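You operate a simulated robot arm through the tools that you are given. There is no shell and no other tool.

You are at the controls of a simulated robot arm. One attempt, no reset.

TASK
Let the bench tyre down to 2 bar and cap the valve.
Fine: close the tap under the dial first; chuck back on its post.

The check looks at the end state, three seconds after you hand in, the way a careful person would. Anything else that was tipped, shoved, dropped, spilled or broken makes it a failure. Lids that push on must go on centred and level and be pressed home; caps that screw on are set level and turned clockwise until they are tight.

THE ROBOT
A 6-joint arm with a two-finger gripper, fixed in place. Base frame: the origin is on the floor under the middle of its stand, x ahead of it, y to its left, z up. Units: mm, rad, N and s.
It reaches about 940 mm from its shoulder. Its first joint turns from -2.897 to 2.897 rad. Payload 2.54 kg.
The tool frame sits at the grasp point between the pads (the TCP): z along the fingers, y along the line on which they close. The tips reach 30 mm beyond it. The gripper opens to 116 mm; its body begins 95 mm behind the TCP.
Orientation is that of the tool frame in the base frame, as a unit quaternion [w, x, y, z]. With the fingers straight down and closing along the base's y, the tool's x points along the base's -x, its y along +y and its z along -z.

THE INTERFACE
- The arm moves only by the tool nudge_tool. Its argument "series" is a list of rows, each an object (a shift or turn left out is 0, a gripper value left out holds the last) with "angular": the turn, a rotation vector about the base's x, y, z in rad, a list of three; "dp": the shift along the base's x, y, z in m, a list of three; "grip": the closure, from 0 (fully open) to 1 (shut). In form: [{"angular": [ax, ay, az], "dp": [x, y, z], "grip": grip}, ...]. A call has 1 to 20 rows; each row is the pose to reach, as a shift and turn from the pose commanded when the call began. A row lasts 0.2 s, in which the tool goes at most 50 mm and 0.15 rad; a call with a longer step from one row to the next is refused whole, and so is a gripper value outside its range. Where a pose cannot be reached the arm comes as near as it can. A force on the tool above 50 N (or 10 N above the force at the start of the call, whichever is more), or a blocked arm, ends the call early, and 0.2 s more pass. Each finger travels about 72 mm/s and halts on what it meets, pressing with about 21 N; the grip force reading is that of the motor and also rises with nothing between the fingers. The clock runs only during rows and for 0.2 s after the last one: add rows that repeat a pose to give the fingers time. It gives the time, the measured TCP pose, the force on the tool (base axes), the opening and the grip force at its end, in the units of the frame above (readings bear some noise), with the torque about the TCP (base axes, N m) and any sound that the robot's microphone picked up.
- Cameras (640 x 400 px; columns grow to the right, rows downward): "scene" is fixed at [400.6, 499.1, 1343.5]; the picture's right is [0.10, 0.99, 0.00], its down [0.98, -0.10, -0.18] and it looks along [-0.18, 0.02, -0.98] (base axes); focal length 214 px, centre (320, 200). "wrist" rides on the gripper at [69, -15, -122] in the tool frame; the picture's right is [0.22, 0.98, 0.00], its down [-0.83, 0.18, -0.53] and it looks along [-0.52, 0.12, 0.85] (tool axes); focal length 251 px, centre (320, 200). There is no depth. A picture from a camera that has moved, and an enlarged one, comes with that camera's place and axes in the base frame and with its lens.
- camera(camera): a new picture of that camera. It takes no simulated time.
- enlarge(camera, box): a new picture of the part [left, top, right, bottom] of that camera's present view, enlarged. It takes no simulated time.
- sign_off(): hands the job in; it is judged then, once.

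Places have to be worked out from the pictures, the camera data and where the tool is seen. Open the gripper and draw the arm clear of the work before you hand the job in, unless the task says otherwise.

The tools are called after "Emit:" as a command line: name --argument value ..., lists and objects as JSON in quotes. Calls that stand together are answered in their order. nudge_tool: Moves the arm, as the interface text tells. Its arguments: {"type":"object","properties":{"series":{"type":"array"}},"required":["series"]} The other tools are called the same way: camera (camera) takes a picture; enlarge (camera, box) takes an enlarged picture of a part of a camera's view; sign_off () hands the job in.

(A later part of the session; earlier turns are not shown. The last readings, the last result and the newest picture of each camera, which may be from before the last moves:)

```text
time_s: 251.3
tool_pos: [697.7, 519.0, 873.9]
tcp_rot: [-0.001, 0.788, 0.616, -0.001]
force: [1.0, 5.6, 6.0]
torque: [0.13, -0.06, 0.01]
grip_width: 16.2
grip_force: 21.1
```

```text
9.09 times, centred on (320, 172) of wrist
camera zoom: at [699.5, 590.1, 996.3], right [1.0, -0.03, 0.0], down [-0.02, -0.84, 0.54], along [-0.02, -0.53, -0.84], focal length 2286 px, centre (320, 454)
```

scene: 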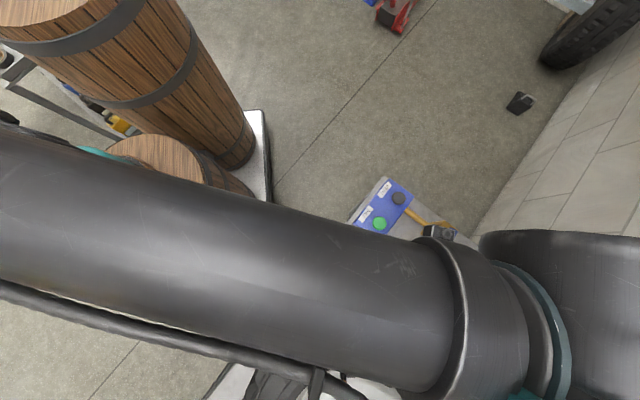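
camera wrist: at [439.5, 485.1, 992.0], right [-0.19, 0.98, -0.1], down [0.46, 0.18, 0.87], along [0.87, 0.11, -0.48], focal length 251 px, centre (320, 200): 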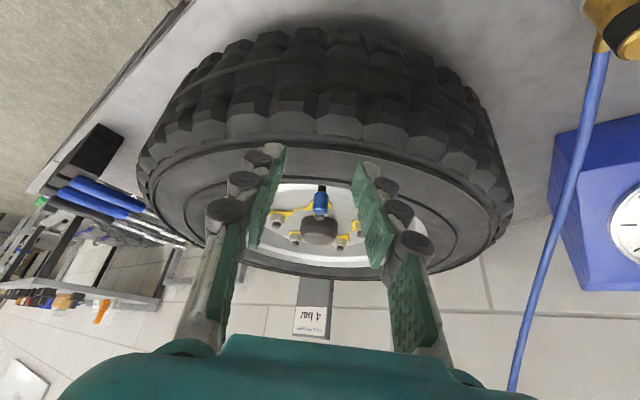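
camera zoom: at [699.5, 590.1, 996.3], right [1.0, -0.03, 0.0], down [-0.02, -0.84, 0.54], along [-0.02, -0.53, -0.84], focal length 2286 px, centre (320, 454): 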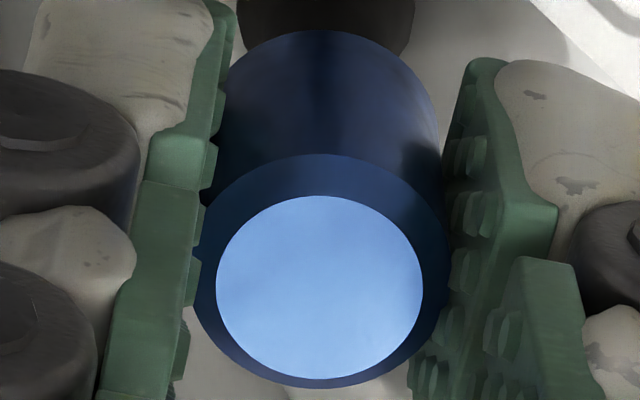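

No torque after the full pass. Next I test the thread entry region properly: lift the cap so only ~2 mm of the tip is inside, rotate back while holding it, then turn clockwise there.

Emit:
nudge_tool --series '[{"dp": [0, 0.0004, 0.002]}, {"dp": [0, 0.0004, 0.004]}, {"dp": [0, 0.0004, 0.006]}, {"dp": [0, 0.0004, 0.0078]}, {"dp": [0, 0.0004, 0.0078], "angular": [0, 0, 0.145]}, {"dp": [0, 0.0004, 0.0078], "angular": [0, 0, 0.29]}, {"dp": [0, 0.0004, 0.0078], "angular": [0, 0, 0.435]}, {"dp": [0, 0.0004, 0.0078], "angular": [0, 0, 0.58]}, {"dp": [0, 0.0004, 0.0078], "angular": [0, 0, 0.725]}, {"dp": [0, 0.0004, 0.0078], "angular": [0, 0, 0.87]}, {"dp": [0, 0.0004, 0.0078], "angular": [0, 0, 1.015]}, {"dp": [0, 0.0004, 0.0078], "angular": [0, 0, 1.16]}, {"dp": [0, 0.0004, 0.0078], "angular": [0, 0, 1.305]}, {"dp": [0, 0.0004, 0.0078], "angular": [0, 0, 1.45]}, {"dp": [0, 0.0004, 0.0078], "angular": [0, 0, 1.595]}, {"dp": [0, 0.0004, 0.0078], "angular": [0, 0, 1.74]}, {"dp": [0, 0.0004, 0.0078], "angular": [0, 0, 1.885]}, {"dp": [0, 0.0004, 0.0078], "angular": [0, 0, 2.03]}]'

Emit:
nudge_tool --series '[{"angular": [0, 0, 0.145]}, {"angular": [0, 0, 0.29]}, {"angular": [0, 0, 0.435]}, {"angular": [0, 0, 0.58]}, {"angular": [0, 0, 0.725]}, {"angular": [0, 0, 0.87]}, {"angular": [0, 0, 1.015]}, {"angular": [0, 0, 1.16]}, {"angular": [0, 0, 1.305]}, {"angular": [0, 0, 1.45]}, {"angular": [0, 0, 1.595]}, {"angular": [0, 0, 1.74]}, {"angular": [0, 0, 1.885]}, {"angular": [0, 0, 2.03]}, {"angular": [0, 0, 2.175]}, {"angular": [0, 0, 2.32]}, {"angular": [0, 0, 2.465]}, {"angular": [0, 0, 2.61]}, {"angular": [0, 0, 2.7]}]'

Emit:
enlarge --camera "wrist" --box '[285, 120, 355, 200]'

Emit:
enlarge --camera "scene" --box '[338, 375, 354, 387]'

```text
time_s: 255.1
tool_pos: [696.8, 520.6, 881.5]
tcp_rot: [0.0, -0.109, 0.994, -0.001]
force: [-0.3, -0.3, 0.0]
torque: [-0.01, -0.01, -0.04]
grip_width: 16.0
grip_force: 21.3
```

```text
time_s: 259.1
tool_pos: [696.9, 520.7, 882.6]
tcp_rot: [0.001, 0.994, -0.111, -0.001]
force: [0.1, 0.0, -0.4]
torque: [-0.04, -0.01, -0.04]
grip_width: 16.3
grip_force: 21.6
```

```text
5.00 times, centred on (320, 160) of wrist
camera zoom: at [768.2, 519.1, 1004.1], right [-0.01, -1.0, 0.0], down [-0.84, 0.0, 0.54], along [-0.54, 0.0, -0.84], focal length 1257 px, centre (320, 400)
```

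zoom: 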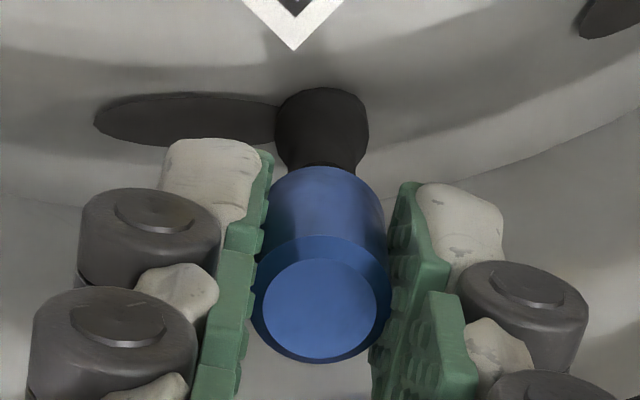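

```text
16.00 times, centred on (346, 381) of scene
camera zoom: at [400.6, 499.1, 1343.5], right [0.1, 0.99, 0.0], down [0.98, -0.1, -0.18], along [-0.18, 0.02, -0.98], focal length 3432 px, centre (-96, -2696)
```

zoom: 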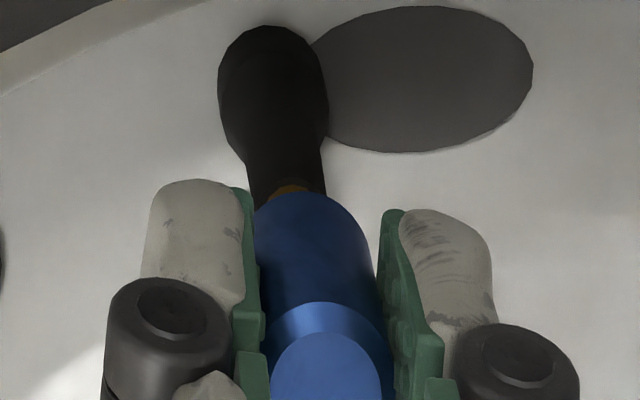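

Now the cap overlaps only ~2 mm of the tip. I turn clockwise 2.4 rad here with a very slow feed.

Emit:
nudge_tool --series '[{"angular": [0, 0, -0.13], "dp": [0, 0, -0.0001]}, {"angular": [0, 0, -0.26], "dp": [0, 0, -0.0002]}, {"angular": [0, 0, -0.39], "dp": [0, 0, -0.0003]}, {"angular": [0, 0, -0.52], "dp": [0, 0, -0.0004]}, {"angular": [0, 0, -0.65], "dp": [0, 0, -0.0005]}, {"angular": [0, 0, -0.78], "dp": [0, 0, -0.0006]}, {"angular": [0, 0, -0.91], "dp": [0, 0, -0.0007]}, {"angular": [0, 0, -1.04], "dp": [0, 0, -0.0008]}, {"angular": [0, 0, -1.17], "dp": [0, 0, -0.0009]}, {"angular": [0, 0, -1.3], "dp": [0, 0, -0.001]}, {"angular": [0, 0, -1.43], "dp": [0, 0, -0.0011]}, {"angular": [0, 0, -1.56], "dp": [0, 0, -0.0012]}, {"angular": [0, 0, -1.69], "dp": [0, 0, -0.0013]}, {"angular": [0, 0, -1.82], "dp": [0, 0, -0.0014]}, {"angular": [0, 0, -1.95], "dp": [0, 0, -0.0015]}, {"angular": [0, 0, -2.08], "dp": [0, 0, -0.0016]}, {"angular": [0, 0, -2.21], "dp": [0, 0, -0.0017]}, {"angular": [0, 0, -2.34], "dp": [0, 0, -0.0018]}]'

Emit:
nudge_tool --series '[{"angular": [0, 0, -0.13], "dp": [0, 0, -0.0001]}, {"angular": [0, 0, -0.26], "dp": [0, 0, -0.0002]}, {"angular": [0, 0, -0.39], "dp": [0, 0, -0.0003]}, {"angular": [0, 0, -0.52], "dp": [0, 0, -0.0004]}, {"angular": [0, 0, -0.65], "dp": [0, 0, -0.0005]}, {"angular": [0, 0, -0.78], "dp": [0, 0, -0.0006]}, {"angular": [0, 0, -0.91], "dp": [0, 0, -0.0007]}, {"angular": [0, 0, -1.04], "dp": [0, 0, -0.0008]}, {"angular": [0, 0, -1.17], "dp": [0, 0, -0.0009]}, {"angular": [0, 0, -1.3], "dp": [0, 0, -0.001]}, {"angular": [0, 0, -1.43], "dp": [0, 0, -0.0011]}, {"angular": [0, 0, -1.56], "dp": [0, 0, -0.0012]}, {"angular": [0, 0, -1.69], "dp": [0, 0, -0.0013]}, {"angular": [0, 0, -1.82], "dp": [0, 0, -0.0014]}, {"angular": [0, 0, -1.95], "dp": [0, 0, -0.0015]}, {"angular": [0, 0, -2.08], "dp": [0, 0, -0.0016]}, {"angular": [0, 0, -2.21], "dp": [0, 0, -0.0017]}]'

Emit:
enlarge --camera "wrist" --box '[285, 120, 355, 200]'

```text
time_s: 262.9
tool_pos: [698.2, 520.5, 880.3]
tcp_rot: [0.001, -0.284, 0.959, -0.001]
force: [0.3, -0.4, -0.4]
torque: [0.0, 0.01, -0.02]
grip_width: 16.1
grip_force: 20.8
```

```text
time_s: 266.5
tool_pos: [697.8, 520.1, 877.5]
tcp_rot: [0.0, 0.729, 0.685, -0.001]
force: [-0.3, -0.4, -0.6]
torque: [-0.02, 0.0, -0.01]
grip_width: 16.0
grip_force: 21.1
```

```text
5.00 times, centred on (320, 160) of wrist
camera zoom: at [686.9, 589.7, 1000.8], right [0.99, 0.15, 0.0], down [0.13, -0.83, 0.54], along [0.08, -0.53, -0.84], focal length 1257 px, centre (320, 400)
```

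zoom: 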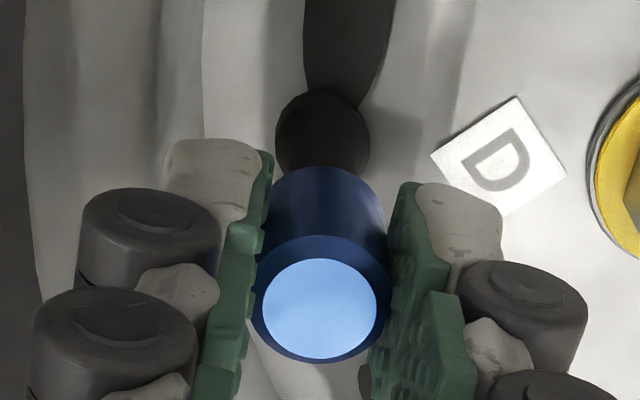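

No coupling in the entry region either (zero forces over 4.5 rad). For completeness I lower to the seat with light preload and do a long counter-clockwise sweep, to rule out a reversed thread.

Emit:
nudge_tool --series '[{"dp": [0, 0, -0.0015]}, {"dp": [0, 0, -0.003]}, {"dp": [0, 0, -0.004]}, {"dp": [0, 0, -0.0047]}, {"dp": [0, 0, -0.0047]}]'

Emit:
nudge_tool --series '[{"angular": [0, 0, 0.13]}, {"angular": [0, 0, 0.26]}, {"angular": [0, 0, 0.39]}, {"angular": [0, 0, 0.52]}, {"angular": [0, 0, 0.65]}, {"angular": [0, 0, 0.78]}, {"angular": [0, 0, 0.91]}, {"angular": [0, 0, 1.04]}, {"angular": [0, 0, 1.17]}, {"angular": [0, 0, 1.3]}, {"angular": [0, 0, 1.43]}, {"angular": [0, 0, 1.56]}, {"angular": [0, 0, 1.69]}, {"angular": [0, 0, 1.82]}, {"angular": [0, 0, 1.95]}, {"angular": [0, 0, 2.08]}, {"angular": [0, 0, 2.21]}, {"angular": [0, 0, 2.34]}]'

Emit:
enlarge --camera "wrist" --box '[285, 120, 355, 200]'

```text
time_s: 267.7
tool_pos: [698.4, 519.8, 874.4]
tcp_rot: [0.0, 0.729, 0.685, -0.001]
force: [-0.4, 1.3, 4.2]
torque: [0.0, 0.01, -0.01]
grip_width: 15.9
grip_force: 21.6
```

```text
time_s: 271.5
tool_pos: [697.9, 520.1, 873.7]
tcp_rot: [0.001, -0.347, 0.938, -0.001]
force: [-0.6, -0.4, 2.2]
torque: [-0.05, 0.01, -0.01]
grip_width: 16.1
grip_force: 21.2
```

```text
5.00 times, centred on (320, 160) of wrist
camera zoom: at [654.9, 463.1, 996.1], right [-0.8, 0.6, 0.0], down [0.51, 0.68, 0.53], along [0.32, 0.43, -0.84], focal length 1257 px, centre (320, 400)
```

zoom: 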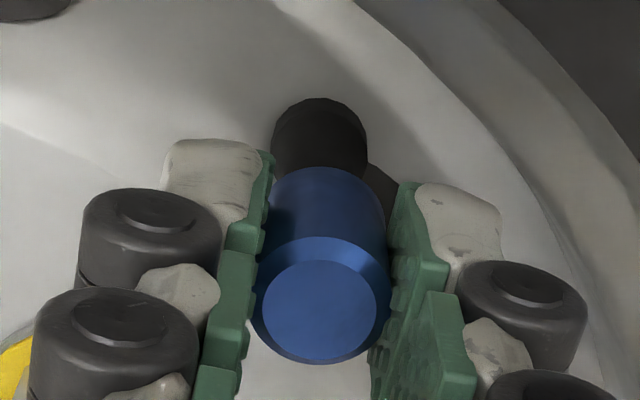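

Neither direction engages. To learn what stops the cap, I'll inspect its underside: lift it off, carry it to open space below the scene camera and tip the gripper so the cap's mouth faces that camera.

Emit:
nudge_tool --series '[{"dp": [0, 0, 0.01]}, {"dp": [0, 0, 0.03]}, {"dp": [0, 0, 0.06]}, {"dp": [-0.02, -0.005, 0.09]}, {"dp": [-0.055, -0.015, 0.115], "angular": [0, 0, 0.03]}, {"dp": [-0.09, -0.025, 0.135], "angular": [0, 0, 0.06]}, {"dp": [-0.13, -0.035, 0.15], "angular": [0, 0, 0.1]}, {"dp": [-0.17, -0.045, 0.165], "angular": [0, 0, 0.14]}, {"dp": [-0.21, -0.055, 0.18], "angular": [0, 0, 0.18]}, {"dp": [-0.25, -0.065, 0.2], "angular": [0, 0, 0.196]}, {"dp": [-0.29, -0.075, 0.22], "angular": [0, 0, 0.196]}, {"dp": [-0.33, -0.085, 0.24], "angular": [0, 0, 0.196]}, {"dp": [-0.368, -0.1, 0.256], "angular": [0, 0, 0.196]}, {"dp": [-0.368, -0.1, 0.256], "angular": [0, 0, 0.196]}]'

Emit:
camera --camera "scene"

Emit:
enlarge --camera "wrist" --box '[270, 110, 370, 210]'

```text
time_s: 274.5
tool_pos: [328.5, 420.6, 1130.0]
tcp_rot: [0.001, -0.436, 0.9, 0.0]
force: [0.6, -0.1, -0.2]
torque: [0.01, 0.0, -0.01]
grip_width: 16.0
grip_force: 21.1
```

```text
taken
```

scene: 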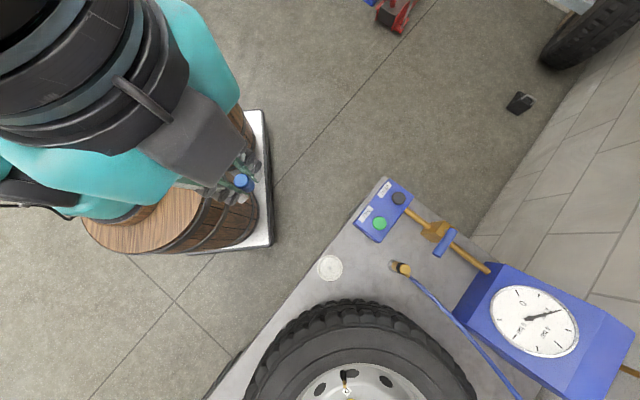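

```text
4.00 times, centred on (320, 160) of wrist
camera zoom: at [297.4, 356.1, 1251.8], right [-0.9, 0.44, 0.0], down [0.37, 0.76, 0.53], along [0.23, 0.48, -0.84], focal length 1006 px, centre (320, 360)
```

zoom: 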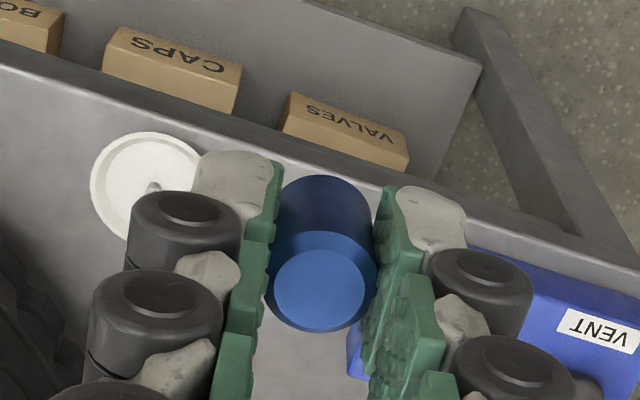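

The scene is clear. I pitch the gripper up in the radial plane, first ~1.4 rad.

Emit:
nudge_tool --series '[{"angular": [0.11, -0.0865, 0]}, {"angular": [0.22, -0.173, 0]}, {"angular": [0.33, -0.2595, 0]}, {"angular": [0.44, -0.346, 0]}, {"angular": [0.55, -0.4325, 0]}, {"angular": [0.66, -0.519, 0]}, {"angular": [0.77, -0.6055, 0]}, {"angular": [0.88, -0.692, 0]}, {"angular": [0.99, -0.7785, 0]}, {"angular": [1.1, -0.865, 0]}, {"angular": [1.1, -0.865, 0]}]'

Emit:
camera --camera "scene"

```text
time_s: 276.9
tool_pos: [329.6, 420.5, 1128.2]
tcp_rot: [0.58, -0.333, 0.688, 0.282]
force: [0.0, 0.0, -0.6]
torque: [-0.01, -0.02, -0.01]
grip_width: 15.8
grip_force: 20.8
```

```text
taken
```

scene: 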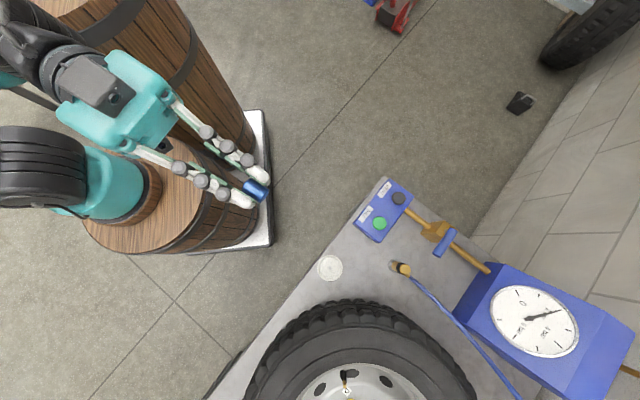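

Works smoothly; the cap is seen side-on. I continue pitching ~0.9 rad so its mouth faces the scene camera.

Emit:
nudge_tool --series '[{"angular": [0.11, -0.0865, 0]}, {"angular": [0.22, -0.173, 0]}, {"angular": [0.33, -0.2595, 0]}, {"angular": [0.44, -0.346, 0]}, {"angular": [0.55, -0.4325, 0]}, {"angular": [0.66, -0.519, 0]}, {"angular": [0.72, -0.566, 0]}, {"angular": [0.72, -0.566, 0]}]'

Emit:
camera --camera "scene"

Emit:
enlarge --camera "scene" --box '[225, 150, 285, 210]'

```text
time_s: 278.7
tool_pos: [329.4, 424.7, 1146.3]
tcp_rot: [0.824, -0.175, 0.36, 0.401]
force: [0.1, 0.7, -0.1]
torque: [-0.01, 0.01, 0.0]
grip_width: 15.9
grip_force: 20.6
out of reach, approached as far as the arm can: row 6, 7, 8
```

```text
taken
```

scene: 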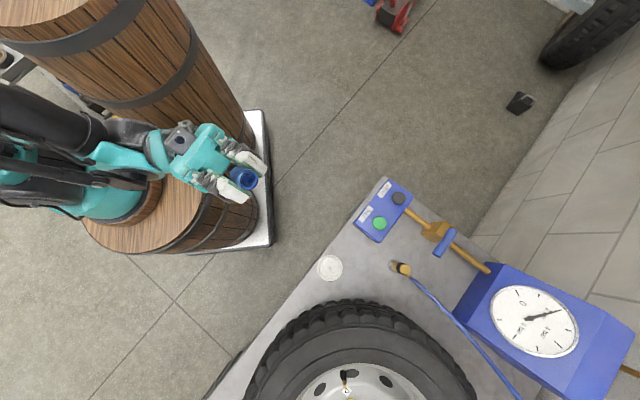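

```text
6.67 times, centred on (255, 180) of scene
camera zoom: at [400.6, 499.1, 1343.5], right [0.1, 0.99, 0.0], down [0.98, -0.1, -0.18], along [-0.18, 0.02, -0.98], focal length 1430 px, centre (753, 333)
```

zoom: 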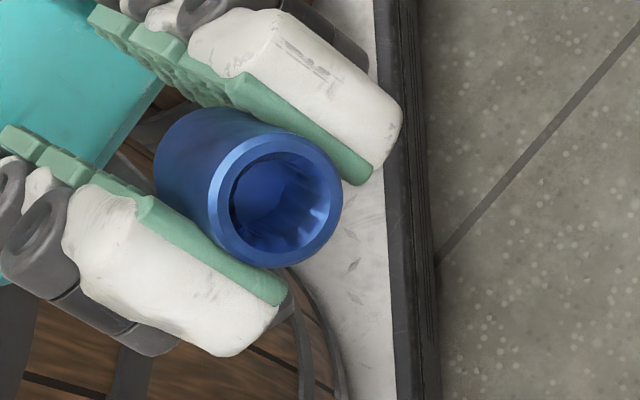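

The mouth is visible. I zoom closer into the bore.

Emit:
enlarge --camera "scene" --box '[236, 164, 260, 192]'

Emit:
enlarge --camera "scene" --box '[338, 366, 356, 396]'

Emit:
enlarge --camera "scene" --box '[380, 250, 420, 285]'

```text
14.29 times, centred on (248, 178) of scene
camera zoom: at [400.6, 499.1, 1343.5], right [0.1, 0.99, 0.0], down [0.98, -0.1, -0.18], along [-0.18, 0.02, -0.98], focal length 3064 px, centre (1349, 514)
```

zoom: 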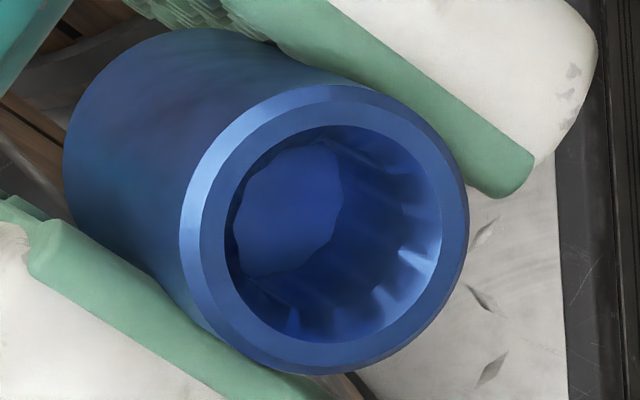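

```text
13.33 times, centred on (347, 381) of scene
camera zoom: at [400.6, 499.1, 1343.5], right [0.1, 0.99, 0.0], down [0.98, -0.1, -0.18], along [-0.18, 0.02, -0.98], focal length 2860 px, centre (-40, -2213)
```

zoom: 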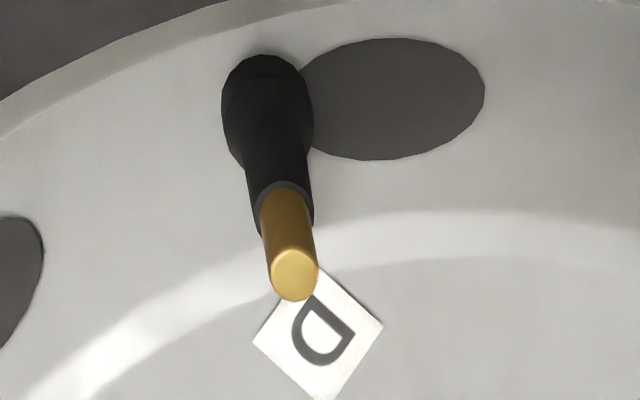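

```text
11.43 times, centred on (400, 268) of scene
camera zoom: at [400.6, 499.1, 1343.5], right [0.1, 0.99, 0.0], down [0.98, -0.1, -0.18], along [-0.18, 0.02, -0.98], focal length 2451 px, centre (-594, -571)
```

zoom: 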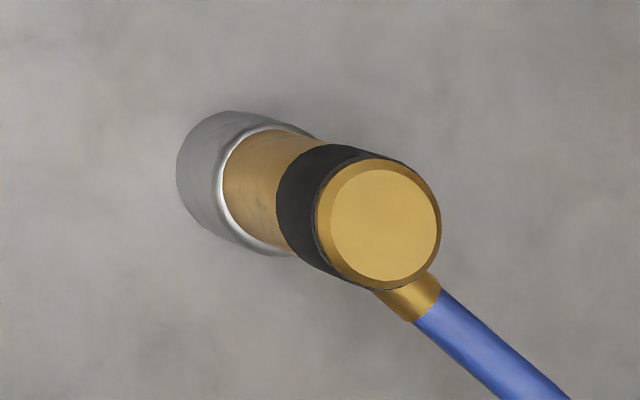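

The bore view shows a smooth, unthreaded socket (~10 mm deep with a lead-in chamfer), and the valve tip is smooth too: the stop I felt is the tip bottoming in the cap — i.e. the cap was fully home. I tip the gripper back down.

Emit:
nudge_tool --series '[{"angular": [-0.11, 0.0865, 0]}, {"angular": [-0.22, 0.173, 0]}, {"angular": [-0.33, 0.2595, 0]}, {"angular": [-0.44, 0.346, 0]}, {"angular": [-0.55, 0.4325, 0]}, {"angular": [-0.66, 0.519, 0]}, {"angular": [-0.77, 0.6055, 0]}, {"angular": [-0.88, 0.692, 0]}, {"angular": [-0.99, 0.7785, 0]}, {"angular": [-1.1, 0.865, 0]}, {"angular": [-1.21, 0.9515, 0]}, {"angular": [-1.32, 1.038, 0]}, {"angular": [-1.43, 1.1245, 0]}, {"angular": [-1.54, 1.211, 0]}, {"angular": [-1.65, 1.2975, 0]}, {"angular": [-1.76, 1.384, 0]}, {"angular": [-1.822, 1.4325, 0]}, {"angular": [-1.822, 1.4325, 0]}]'

Emit:
enlarge --camera "wrist" --box '[270, 110, 370, 210]'

Emit:
camera --camera "scene"

```text
time_s: 282.5
tool_pos: [330.2, 425.4, 1146.1]
tcp_rot: [-0.001, -0.437, 0.9, -0.002]
force: [0.5, -0.1, -1.0]
torque: [-0.02, 0.0, 0.0]
grip_width: 15.7
grip_force: 20.5
```

```text
4.00 times, centred on (320, 160) of wrist
camera zoom: at [299.3, 362.0, 1268.5], right [-0.9, 0.44, 0.0], down [0.37, 0.76, 0.53], along [0.23, 0.48, -0.85], focal length 1006 px, centre (320, 360)
```

zoom: 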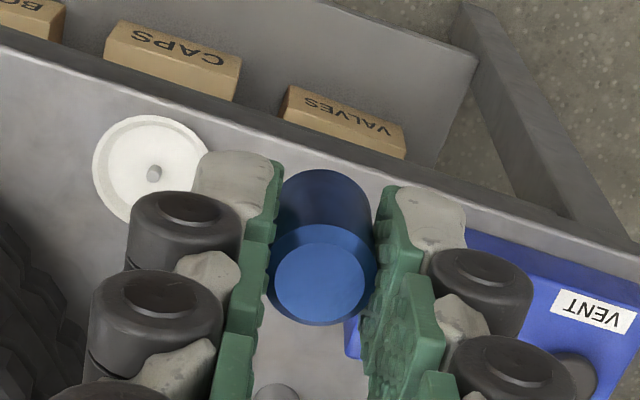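

```text
taken
```

scene: 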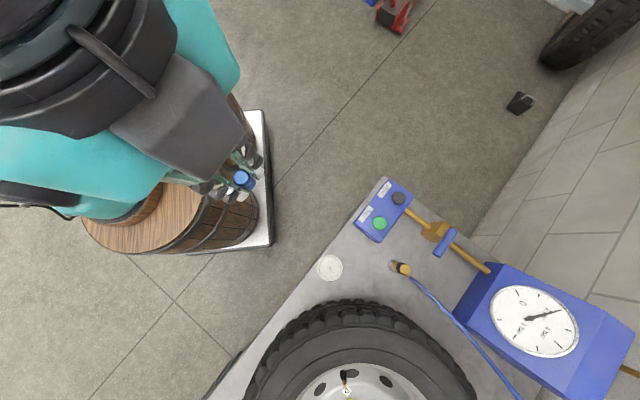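

Orientation restored. I carry the cap back above the valve, rotating to yaw ≈3.0 on the way.

Emit:
nudge_tool --series '[{"dp": [0.03, 0.008, -0.01], "angular": [0, 0, 0.14]}, {"dp": [0.06, 0.016, -0.02], "angular": [0, 0, 0.28]}, {"dp": [0.09, 0.024, -0.03], "angular": [0, 0, 0.42]}, {"dp": [0.12, 0.032, -0.045], "angular": [0, 0, 0.56]}, {"dp": [0.15, 0.04, -0.06], "angular": [0, 0, 0.7]}, {"dp": [0.18, 0.048, -0.075], "angular": [0, 0, 0.84]}, {"dp": [0.21, 0.056, -0.09], "angular": [0, 0, 0.98]}, {"dp": [0.24, 0.064, -0.105], "angular": [0, 0, 1.12]}, {"dp": [0.27, 0.072, -0.12], "angular": [0, 0, 1.26]}, {"dp": [0.3, 0.08, -0.135], "angular": [0, 0, 1.4]}, {"dp": [0.33, 0.088, -0.15], "angular": [0, 0, 1.54]}, {"dp": [0.35, 0.092, -0.165], "angular": [0, 0, 1.68]}, {"dp": [0.3674, 0.0944, -0.18], "angular": [0, 0, 1.82]}, {"dp": [0.3674, 0.0944, -0.2], "angular": [0, 0, 1.96]}, {"dp": [0.3674, 0.0944, -0.206], "angular": [0, 0, 2.08]}, {"dp": [0.3674, 0.0944, -0.206], "angular": [0, 0, 2.08]}]'

Emit:
camera --camera "wrist"

Emit:
enlarge --camera "wrist" --box '[295, 100, 345, 160]'

Emit:
enlarge --camera "wrist" --box '[304, 150, 336, 194]'

```text
time_s: 285.9
tool_pos: [697.8, 519.6, 940.1]
tcp_rot: [-0.001, 0.997, -0.078, 0.001]
force: [-0.7, 0.6, -1.1]
torque: [-0.01, -0.01, 0.0]
grip_width: 16.0
grip_force: 20.9
```

```text
taken
camera wrist: at [767.7, 523.7, 1062.5], right [0.06, -1.0, 0.0], down [-0.84, -0.05, 0.53], along [-0.53, -0.03, -0.85], focal length 251 px, centre (320, 200)
```

wrist: 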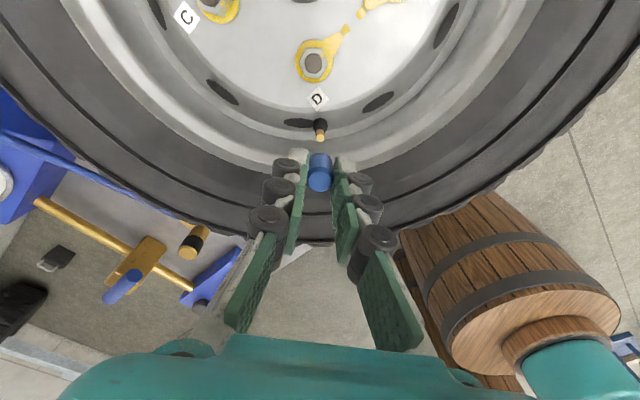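

```text
6.67 times, centred on (320, 130) of wrist
camera zoom: at [767.7, 523.7, 1062.5], right [0.06, -1.0, 0.0], down [-0.84, -0.05, 0.53], along [-0.53, -0.03, -0.85], focal length 1676 px, centre (320, 667)
```

zoom: 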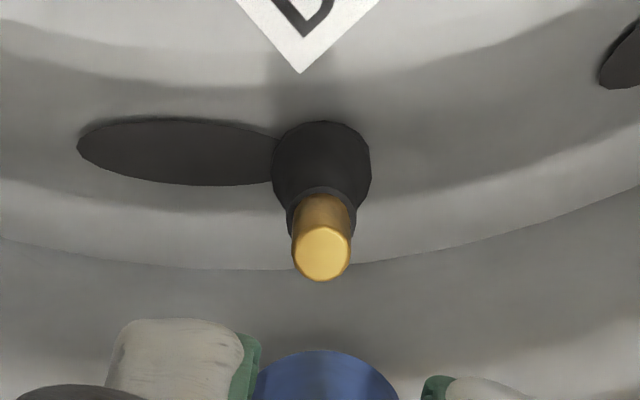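

```text
9.09 times, centred on (320, 172) of wrist
camera zoom: at [767.7, 523.7, 1062.5], right [0.06, -1.0, 0.0], down [-0.84, -0.05, 0.53], along [-0.53, -0.03, -0.85], focal length 2286 px, centre (320, 454)
```

zoom: 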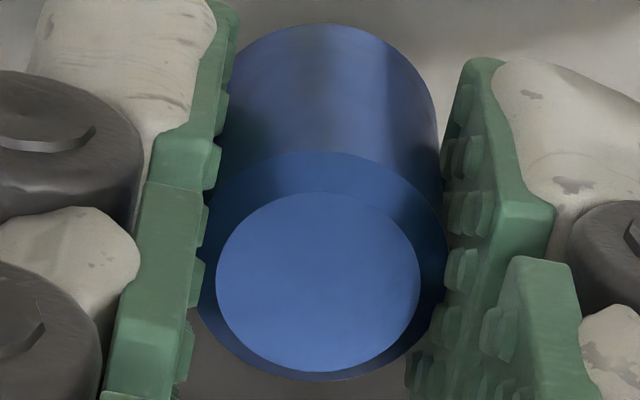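

The valve tip is right under the TCP. I lower until the cap just covers the tip and check side forces.

Emit:
nudge_tool --series '[{"dp": [0.0002, -0.0001, -0.02]}, {"dp": [0.0002, -0.0001, -0.04]}, {"dp": [0.0002, -0.0001, -0.052]}, {"dp": [0.0002, -0.0001, -0.057]}, {"dp": [0.0002, -0.0001, -0.06]}, {"dp": [0.0002, -0.0001, -0.062]}, {"dp": [0.0002, -0.0001, -0.062]}]'

Emit:
enlarge --camera "wrist" --box '[285, 120, 355, 200]'

Emit:
enlarge --camera "scene" --box '[338, 375, 354, 387]'

```text
time_s: 287.5
tool_pos: [698.2, 519.9, 877.4]
tcp_rot: [-0.001, 0.997, -0.079, 0.001]
force: [0.4, -1.0, 0.4]
torque: [-0.01, 0.01, -0.01]
grip_width: 15.8
grip_force: 20.7
```

```text
5.00 times, centred on (320, 160) of wrist
camera zoom: at [768.4, 523.5, 1000.4], right [0.06, -1.0, 0.0], down [-0.84, -0.05, 0.53], along [-0.53, -0.03, -0.85], focal length 1257 px, centre (320, 400)
```

zoom: 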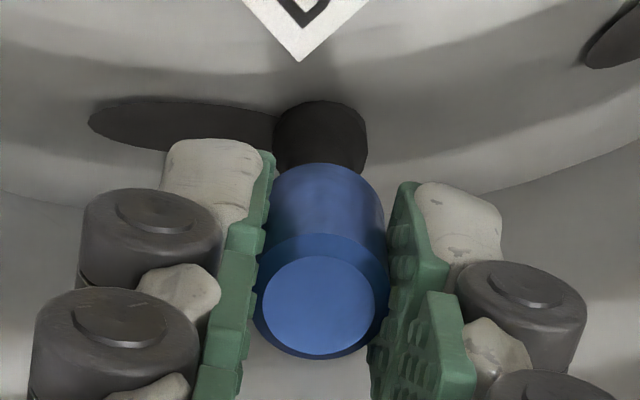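

```text
16.00 times, centred on (346, 381) of scene
camera zoom: at [400.6, 499.1, 1343.5], right [0.1, 0.99, 0.0], down [0.98, -0.1, -0.18], along [-0.18, 0.02, -0.98], focal length 3432 px, centre (-96, -2696)
```

zoom: 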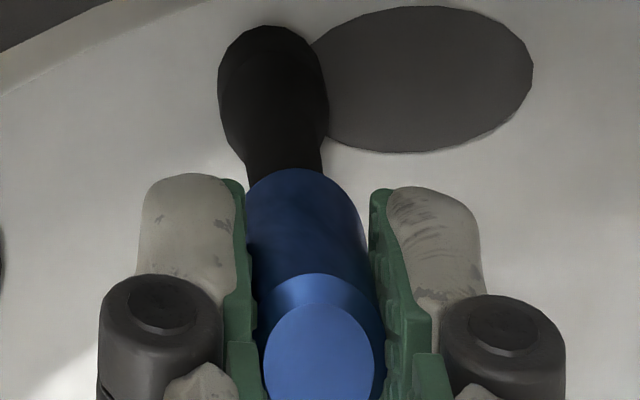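

Forces are nil and the cap is 3 mm above its stop. I lower to the stop with ~8–10 N.

Emit:
nudge_tool --series '[{"dp": [0, 0, -0.001]}, {"dp": [0, 0, -0.002]}, {"dp": [0, 0, -0.003]}, {"dp": [0, 0, -0.0038]}, {"dp": [0, 0, -0.0038]}]'

```text
time_s: 288.7
tool_pos: [697.4, 520.4, 875.4]
tcp_rot: [-0.001, 0.997, -0.078, 0.001]
force: [2.6, 1.2, 14.9]
torque: [0.03, -0.06, 0.0]
grip_width: 15.6
grip_force: 21.2
```

Pressed at ~15 N. I turn clockwise through the full wrist range, watching torque.

Emit:
nudge_tool --series '[{"angular": [0, 0, -0.13], "dp": [0.0002, 0.0001, 0.0003]}, {"angular": [0, 0, -0.26], "dp": [0.0002, 0.0001, 0.0003]}, {"angular": [0, 0, -0.39], "dp": [0.0002, 0.0001, 0.0003]}, {"angular": [0, 0, -0.52], "dp": [0.0002, 0.0001, 0.0003]}, {"angular": [0, 0, -0.65], "dp": [0.0002, 0.0001, 0.0003]}, {"angular": [0, 0, -0.78], "dp": [0.0002, 0.0001, 0.0003]}, {"angular": [0, 0, -0.91], "dp": [0.0002, 0.0001, 0.0003]}, {"angular": [0, 0, -1.04], "dp": [0.0002, 0.0001, 0.0003]}, {"angular": [0, 0, -1.17], "dp": [0.0002, 0.0001, 0.0003]}, {"angular": [0, 0, -1.3], "dp": [0.0002, 0.0001, 0.0003]}, {"angular": [0, 0, -1.43], "dp": [0.0002, 0.0001, 0.0003]}, {"angular": [0, 0, -1.56], "dp": [0.0002, 0.0001, 0.0003]}, {"angular": [0, 0, -1.69], "dp": [0.0002, 0.0001, 0.0003]}, {"angular": [0, 0, -1.82], "dp": [0.0002, 0.0001, 0.0003]}, {"angular": [0, 0, -1.95], "dp": [0.0002, 0.0001, 0.0003]}, {"angular": [0, 0, -2.08], "dp": [0.0002, 0.0001, 0.0003]}, {"angular": [0, 0, -2.21], "dp": [0.0002, 0.0001, 0.0003]}, {"angular": [0, 0, -2.34], "dp": [0.0002, 0.0001, 0.0003]}]'

Emit:
nudge_tool --series '[{"angular": [0, 0, -0.13]}, {"angular": [0, 0, -0.26]}, {"angular": [0, 0, -0.39]}, {"angular": [0, 0, -0.52]}, {"angular": [0, 0, -0.65]}, {"angular": [0, 0, -0.78]}, {"angular": [0, 0, -0.91]}, {"angular": [0, 0, -1.04]}, {"angular": [0, 0, -1.17]}, {"angular": [0, 0, -1.3]}, {"angular": [0, 0, -1.43]}, {"angular": [0, 0, -1.56]}, {"angular": [0, 0, -1.69]}, {"angular": [0, 0, -1.82]}, {"angular": [0, 0, -1.95]}, {"angular": [0, 0, -2.08]}, {"angular": [0, 0, -2.21]}, {"angular": [0, 0, -2.34]}]'

Emit:
enlarge --camera "wrist" --box '[285, 120, 355, 200]'

```text
time_s: 292.5
tool_pos: [697.8, 520.0, 874.4]
tcp_rot: [0.001, -0.316, 0.949, -0.001]
force: [-0.2, 0.4, 6.1]
torque: [0.06, -0.04, -0.03]
grip_width: 15.6
grip_force: 21.0
```

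```text
time_s: 296.3
tool_pos: [698.4, 519.2, 874.9]
tcp_rot: [-0.001, 0.751, 0.661, 0.0]
force: [1.0, -1.0, 2.1]
torque: [-0.05, -0.05, -0.01]
grip_width: 15.9
grip_force: 21.3
```

```text
5.00 times, centred on (320, 160) of wrist
camera zoom: at [691.8, 589.7, 997.0], right [1.0, 0.09, 0.0], down [0.08, -0.84, 0.53], along [0.05, -0.53, -0.85], focal length 1257 px, centre (320, 400)
```

zoom: 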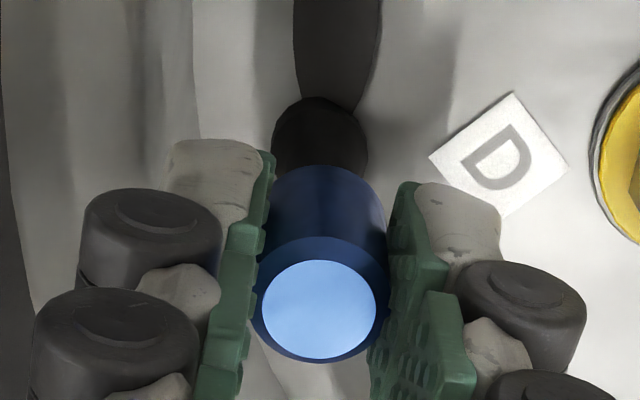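

Side loads stayed ~0 through this pass. I do a small pull test (0.8 mm) to see if it has been secured.

Emit:
nudge_tool --series '[{"dp": [0, 0, 0.0004]}, {"dp": [0, 0, 0.0008]}, {"dp": [0, 0, 0.0011]}, {"dp": [0, 0, 0.0011]}]'

Emit:
enlarge --camera "wrist" --box '[285, 120, 355, 200]'

```text
time_s: 297.3
tool_pos: [699.0, 519.9, 876.5]
tcp_rot: [-0.002, 0.75, 0.662, 0.0]
force: [-0.1, 0.4, -0.6]
torque: [0.0, 0.02, -0.03]
grip_width: 15.8
grip_force: 21.4
```

```text
5.00 times, centred on (320, 160) of wrist
camera zoom: at [691.6, 589.7, 998.0], right [1.0, 0.09, 0.0], down [0.08, -0.84, 0.53], along [0.05, -0.53, -0.85], focal length 1257 px, centre (320, 400)
```

zoom: 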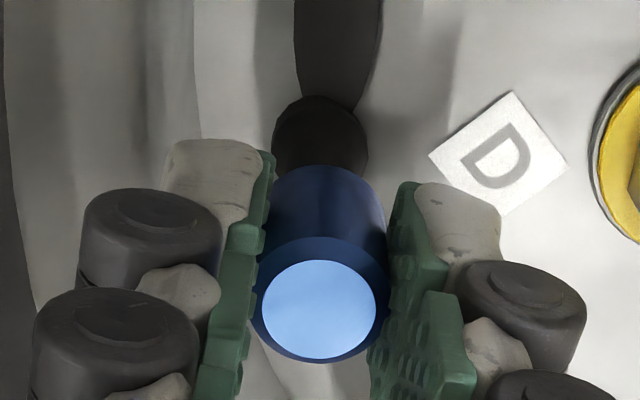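

Still free. I'll seat it again, release it centred, and press squarely on top with ~45 N, then re-test.

Emit:
nudge_tool --series '[{"dp": [0, 0, -0.0006]}, {"dp": [0, 0, -0.0013]}, {"dp": [0, 0, -0.0013]}, {"dp": [0, 0, -0.0013], "grip": 0.92}, {"dp": [0, 0, -0.0013], "grip": 0.8}, {"dp": [0, 0, -0.0013], "grip": 0.7}, {"dp": [0, 0, 0.01]}, {"dp": [0, 0, 0.03]}, {"dp": [0, 0, 0.04], "grip": 1}, {"dp": [0, 0, 0.04], "grip": 1}, {"dp": [0, 0, 0.04], "grip": 1}]'

Emit:
enlarge --camera "scene" --box '[338, 375, 354, 387]'

Emit:
enlarge --camera "wrist" --box '[285, 110, 355, 190]'

```text
time_s: 299.7
tool_pos: [697.8, 519.5, 916.9]
tcp_rot: [-0.002, 0.751, 0.661, 0.0]
force: [0.1, -0.3, 0.7]
torque: [0.02, 0.0, -0.01]
grip_width: 0.1
grip_force: 20.5
```

```text
16.00 times, centred on (346, 381) of scene
camera zoom: at [400.6, 499.1, 1343.5], right [0.1, 0.99, 0.0], down [0.98, -0.1, -0.18], along [-0.18, 0.02, -0.98], focal length 3432 px, centre (-96, -2696)
```

zoom: 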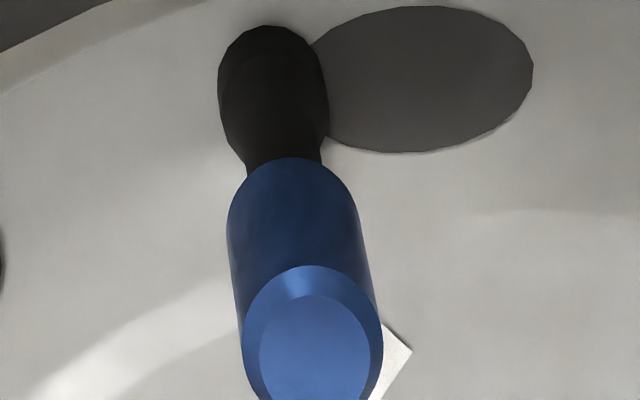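

```text
5.00 times, centred on (320, 150) of wrist
camera zoom: at [691.1, 589.8, 1038.0], right [1.0, 0.09, 0.0], down [0.08, -0.84, 0.53], along [0.05, -0.53, -0.85], focal length 1257 px, centre (320, 450)
```

zoom: 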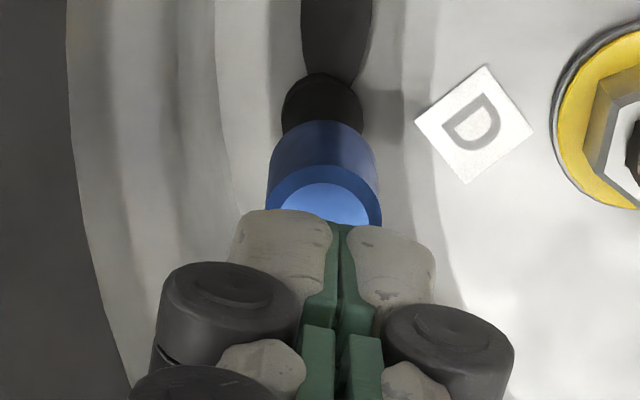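

Cap seated. I press down on its top in steps toward ~45 N.

Emit:
nudge_tool --series '[{"dp": [0.0003, 0, -0.012]}, {"dp": [0.0003, 0, -0.022]}, {"dp": [0.0003, 0, -0.025]}, {"dp": [0.0003, 0, -0.0265]}, {"dp": [0.0003, 0, -0.0275]}, {"dp": [0.0003, 0, -0.0275]}]'

Emit:
nudge_tool --series '[{"dp": [0, 0, -0.0005]}, {"dp": [0, 0, -0.001]}, {"dp": [0, 0, -0.0014]}, {"dp": [0, 0, -0.0014]}]'

Emit:
enlarge --camera "scene" --box '[338, 375, 354, 387]'

```text
time_s: 301.1
tool_pos: [696.9, 518.4, 888.9]
tcp_rot: [-0.001, 0.749, 0.662, 0.0]
force: [1.6, 2.5, 32.7]
torque: [0.12, -0.06, 0.0]
grip_width: 6.0
grip_force: 20.8
```

```text
time_s: 301.7
tool_pos: [697.0, 519.7, 889.6]
tcp_rot: [0.0, 0.75, 0.661, 0.001]
force: [0.1, 0.2, 24.2]
torque: [-0.01, 0.01, -0.02]
grip_width: 6.1
grip_force: 21.0
stopped in row 3: the force on the tool passed its limit at 52 N (the readings are from after the stop); the commanded pose is now the measured one
```

```text
16.00 times, centred on (346, 381) of scene
camera zoom: at [400.6, 499.1, 1343.5], right [0.1, 0.99, 0.0], down [0.98, -0.1, -0.18], along [-0.18, 0.02, -0.98], focal length 3432 px, centre (-96, -2696)
```

zoom: 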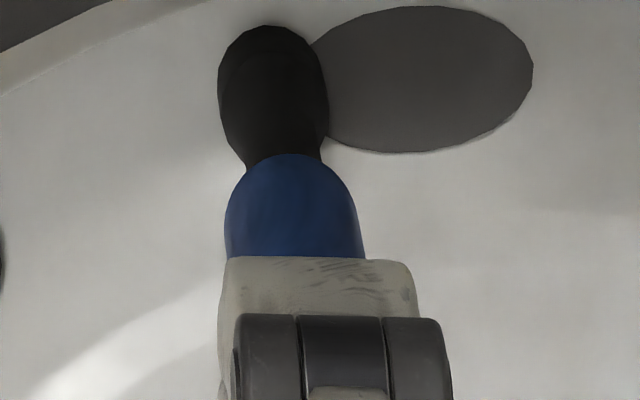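

Cap is fully home (52 N, no movement). I'll finish with a longer uninterrupted series of clockwise turns at the seat. First rise, open and rotate back.

Emit:
nudge_tool --series '[{"dp": [0, 0, 0.005]}, {"dp": [0, 0, 0.025], "grip": 0.72}, {"dp": [0, 0, 0.025], "grip": 0.72, "angular": [0, 0, 0.145]}, {"dp": [0, 0, 0.025], "angular": [0, 0, 0.29]}, {"dp": [0, 0, 0.025], "angular": [0, 0, 0.435]}, {"dp": [0, 0, 0.025], "angular": [0, 0, 0.58]}, {"dp": [0, 0, 0.025], "angular": [0, 0, 0.725]}, {"dp": [0, 0, 0.025], "angular": [0, 0, 0.87]}, {"dp": [0, 0, 0.025], "angular": [0, 0, 1.015]}, {"dp": [0, 0, 0.025], "angular": [0, 0, 1.16]}, {"dp": [0, 0, 0.025], "angular": [0, 0, 1.305]}, {"dp": [0, 0, 0.025], "angular": [0, 0, 1.45]}, {"dp": [0, 0, 0.025], "angular": [0, 0, 1.595]}, {"dp": [0, 0, 0.025], "angular": [0, 0, 1.74]}, {"dp": [0, 0, 0.025], "angular": [0, 0, 1.885]}, {"dp": [0, 0, 0.025], "angular": [0, 0, 2.03]}, {"dp": [0, 0, 0.025], "angular": [0, 0, 2.175]}, {"dp": [0, 0, 0.025], "angular": [0, 0, 2.32]}]'

Emit:
nudge_tool --series '[{"angular": [0, 0, 0.145]}, {"angular": [0, 0, 0.29]}, {"angular": [0, 0, 0.435]}, {"angular": [0, 0, 0.58]}, {"angular": [0, 0, 0.725]}, {"angular": [0, 0, 0.87]}, {"angular": [0, 0, 1.015]}, {"angular": [0, 0, 1.16]}, {"angular": [0, 0, 1.305]}, {"angular": [0, 0, 1.45]}, {"angular": [0, 0, 1.595]}, {"angular": [0, 0, 1.74]}, {"angular": [0, 0, 1.885]}, {"angular": [0, 0, 2.03]}, {"angular": [0, 0, 2.175]}, {"angular": [0, 0, 2.32]}, {"angular": [0, 0, 2.35]}]'

Emit:
enlarge --camera "wrist" --box '[285, 110, 355, 190]'

Emit:
enlarge --camera "scene" --box '[338, 375, 354, 387]'

```text
time_s: 305.5
tool_pos: [697.5, 521.3, 912.5]
tcp_rot: [-0.001, -0.308, 0.951, -0.001]
force: [-0.2, 0.1, 0.0]
torque: [0.0, -0.02, -0.01]
grip_width: 32.3
grip_force: 0.0
```

```text
time_s: 309.1
tool_pos: [697.7, 520.4, 913.1]
tcp_rot: [0.0, 0.997, -0.083, 0.0]
force: [-0.6, -0.8, -0.3]
torque: [0.02, -0.01, 0.01]
grip_width: 32.7
grip_force: 0.1
```

```text
5.00 times, centred on (320, 150) of wrist
camera zoom: at [768.6, 523.2, 1035.4], right [0.05, -1.0, 0.0], down [-0.85, -0.04, 0.53], along [-0.53, -0.03, -0.85], focal length 1257 px, centre (320, 450)
```

zoom: 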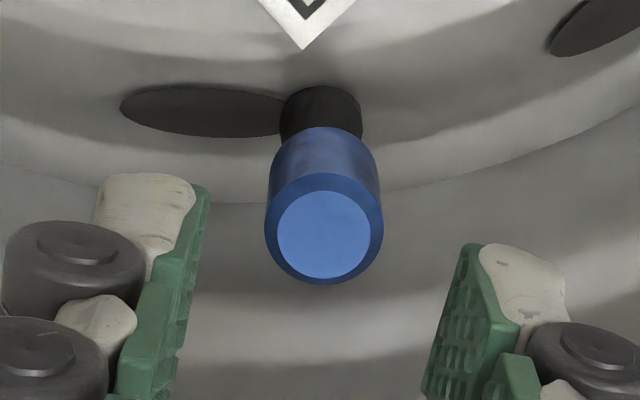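

```text
16.00 times, centred on (346, 381) of scene
camera zoom: at [400.6, 499.1, 1343.5], right [0.1, 0.99, 0.0], down [0.98, -0.1, -0.18], along [-0.18, 0.02, -0.98], focal length 3432 px, centre (-96, -2696)
```

zoom: 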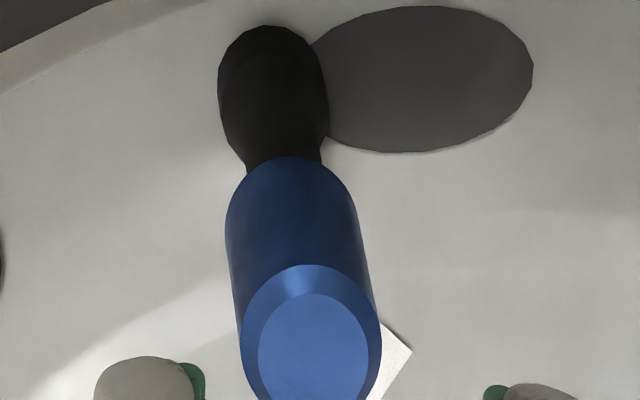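

I align, lower, grip, add light preload and start turning clockwise (series pass 1).

Emit:
nudge_tool --series '[{"dp": [-0.0001, -0.0004, -0.015]}, {"dp": [-0.0001, -0.0004, -0.03]}, {"dp": [-0.0001, -0.0004, -0.038]}, {"dp": [-0.0001, -0.0004, -0.038]}, {"dp": [-0.0001, -0.0004, -0.038], "grip": 1}, {"dp": [-0.0001, -0.0004, -0.038], "grip": 1}, {"dp": [-0.0001, -0.0004, -0.038], "grip": 1}, {"dp": [-0.0001, -0.0004, -0.0388], "grip": 1}, {"dp": [-0.0001, -0.0004, -0.0388], "angular": [0, 0, -0.14]}, {"dp": [-0.0001, -0.0004, -0.0388], "angular": [0, 0, -0.28]}, {"dp": [-0.0001, -0.0004, -0.0388], "angular": [0, 0, -0.42]}, {"dp": [-0.0001, -0.0004, -0.0388], "angular": [0, 0, -0.56]}, {"dp": [-0.0001, -0.0004, -0.0388], "angular": [0, 0, -0.7]}, {"dp": [-0.0001, -0.0004, -0.0388], "angular": [0, 0, -0.84]}, {"dp": [-0.0001, -0.0004, -0.0388], "angular": [0, 0, -0.98]}, {"dp": [-0.0001, -0.0004, -0.0388], "angular": [0, 0, -1.12]}, {"dp": [-0.0001, -0.0004, -0.0388], "angular": [0, 0, -1.26]}, {"dp": [-0.0001, -0.0004, -0.0388], "angular": [0, 0, -1.4]}, {"dp": [-0.0001, -0.0004, -0.0388], "angular": [0, 0, -1.54]}, {"dp": [-0.0001, -0.0004, -0.0388], "angular": [0, 0, -1.68]}]'

Emit:
nudge_tool --series '[{"angular": [0, 0, -0.14]}, {"angular": [0, 0, -0.28]}, {"angular": [0, 0, -0.42]}, {"angular": [0, 0, -0.56]}, {"angular": [0, 0, -0.7]}, {"angular": [0, 0, -0.84]}, {"angular": [0, 0, -0.98]}, {"angular": [0, 0, -1.12]}, {"angular": [0, 0, -1.26]}, {"angular": [0, 0, -1.4]}, {"angular": [0, 0, -1.54]}, {"angular": [0, 0, -1.68]}, {"angular": [0, 0, -1.82]}, {"angular": [0, 0, -1.96]}, {"angular": [0, 0, -2.1]}, {"angular": [0, 0, -2.24]}, {"angular": [0, 0, -2.38]}, {"angular": [0, 0, -2.52]}, {"angular": [0, 0, -2.66]}, {"angular": [0, 0, -2.8]}]'

```text
time_s: 313.3
tool_pos: [697.6, 520.1, 874.2]
tcp_rot: [-0.001, -0.602, 0.798, -0.001]
force: [-0.3, -0.8, -0.3]
torque: [0.0, -0.03, 0.0]
grip_width: 16.1
grip_force: 20.9
```

```text
time_s: 317.5
tool_pos: [697.2, 520.4, 875.4]
tcp_rot: [-0.001, 0.685, 0.729, 0.0]
force: [-2.3, 4.3, 0.2]
torque: [0.13, 0.09, -0.03]
grip_width: 15.7
grip_force: 21.0
```

Low loads; I check the cap in the grip.

Emit:
enlarge --camera "wrist" --box '[285, 120, 355, 200]'

Emit:
enlarge --camera "scene" --box '[338, 375, 354, 387]'

```text
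5.00 times, centred on (320, 160) of wrist
camera zoom: at [678.4, 587.2, 996.6], right [0.96, 0.27, 0.0], down [0.23, -0.81, 0.53], along [0.15, -0.51, -0.85], focal length 1257 px, centre (320, 400)
```

zoom: 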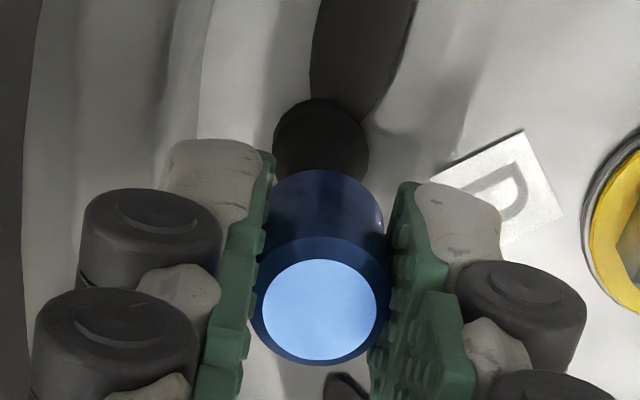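

```text
16.00 times, centred on (346, 381) of scene
camera zoom: at [400.6, 499.1, 1343.5], right [0.1, 0.99, 0.0], down [0.98, -0.1, -0.18], along [-0.18, 0.02, -0.98], focal length 3432 px, centre (-96, -2696)
```

zoom: 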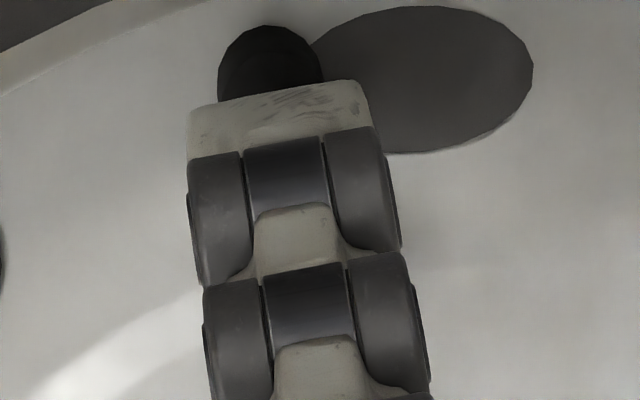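

No axial preload this time. I lower 0.8 mm to re-establish contact force before the next turns.

Emit:
nudge_tool --series '[{"dp": [-0.0002, 0.0003, -0.0004]}, {"dp": [-0.0002, 0.0003, -0.0008]}, {"dp": [-0.0002, 0.0003, -0.0008]}]'

Emit:
enlarge --camera "wrist" --box '[285, 120, 355, 200]'

```text
time_s: 318.3
tool_pos: [698.3, 519.4, 874.0]
tcp_rot: [-0.001, 0.684, 0.73, 0.001]
force: [1.4, 3.0, 13.7]
torque: [0.08, -0.02, -0.03]
grip_width: 15.7
grip_force: 21.2
```

```text
5.00 times, centred on (320, 160) of wrist
camera zoom: at [678.2, 587.2, 996.1], right [0.96, 0.28, 0.0], down [0.23, -0.81, 0.53], along [0.15, -0.51, -0.85], focal length 1257 px, centre (320, 400)
```

zoom: 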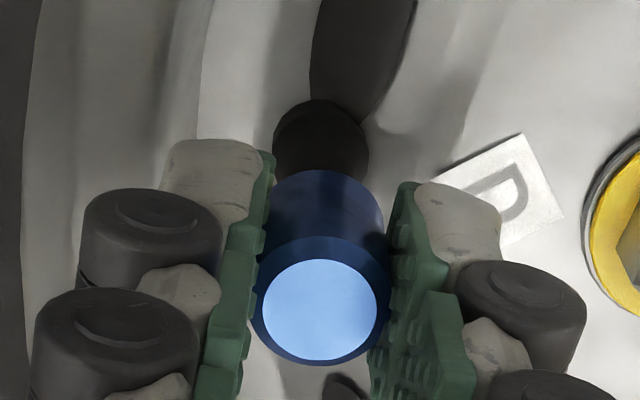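

Preload 14 N. I turn the last 0.35 rad clockwise under this load and watch the torque.

Emit:
nudge_tool --series '[{"angular": [0, 0, -0.07]}, {"angular": [0, 0, -0.14]}, {"angular": [0, 0, -0.21]}, {"angular": [0, 0, -0.28]}, {"angular": [0, 0, -0.35]}, {"angular": [0, 0, -0.35]}]'

```text
time_s: 319.7
tool_pos: [697.4, 520.0, 873.6]
tcp_rot: [-0.001, 0.8, 0.599, 0.001]
force: [1.1, 0.3, 8.6]
torque: [0.02, -0.01, 0.01]
grip_width: 16.0
grip_force: 20.9
```

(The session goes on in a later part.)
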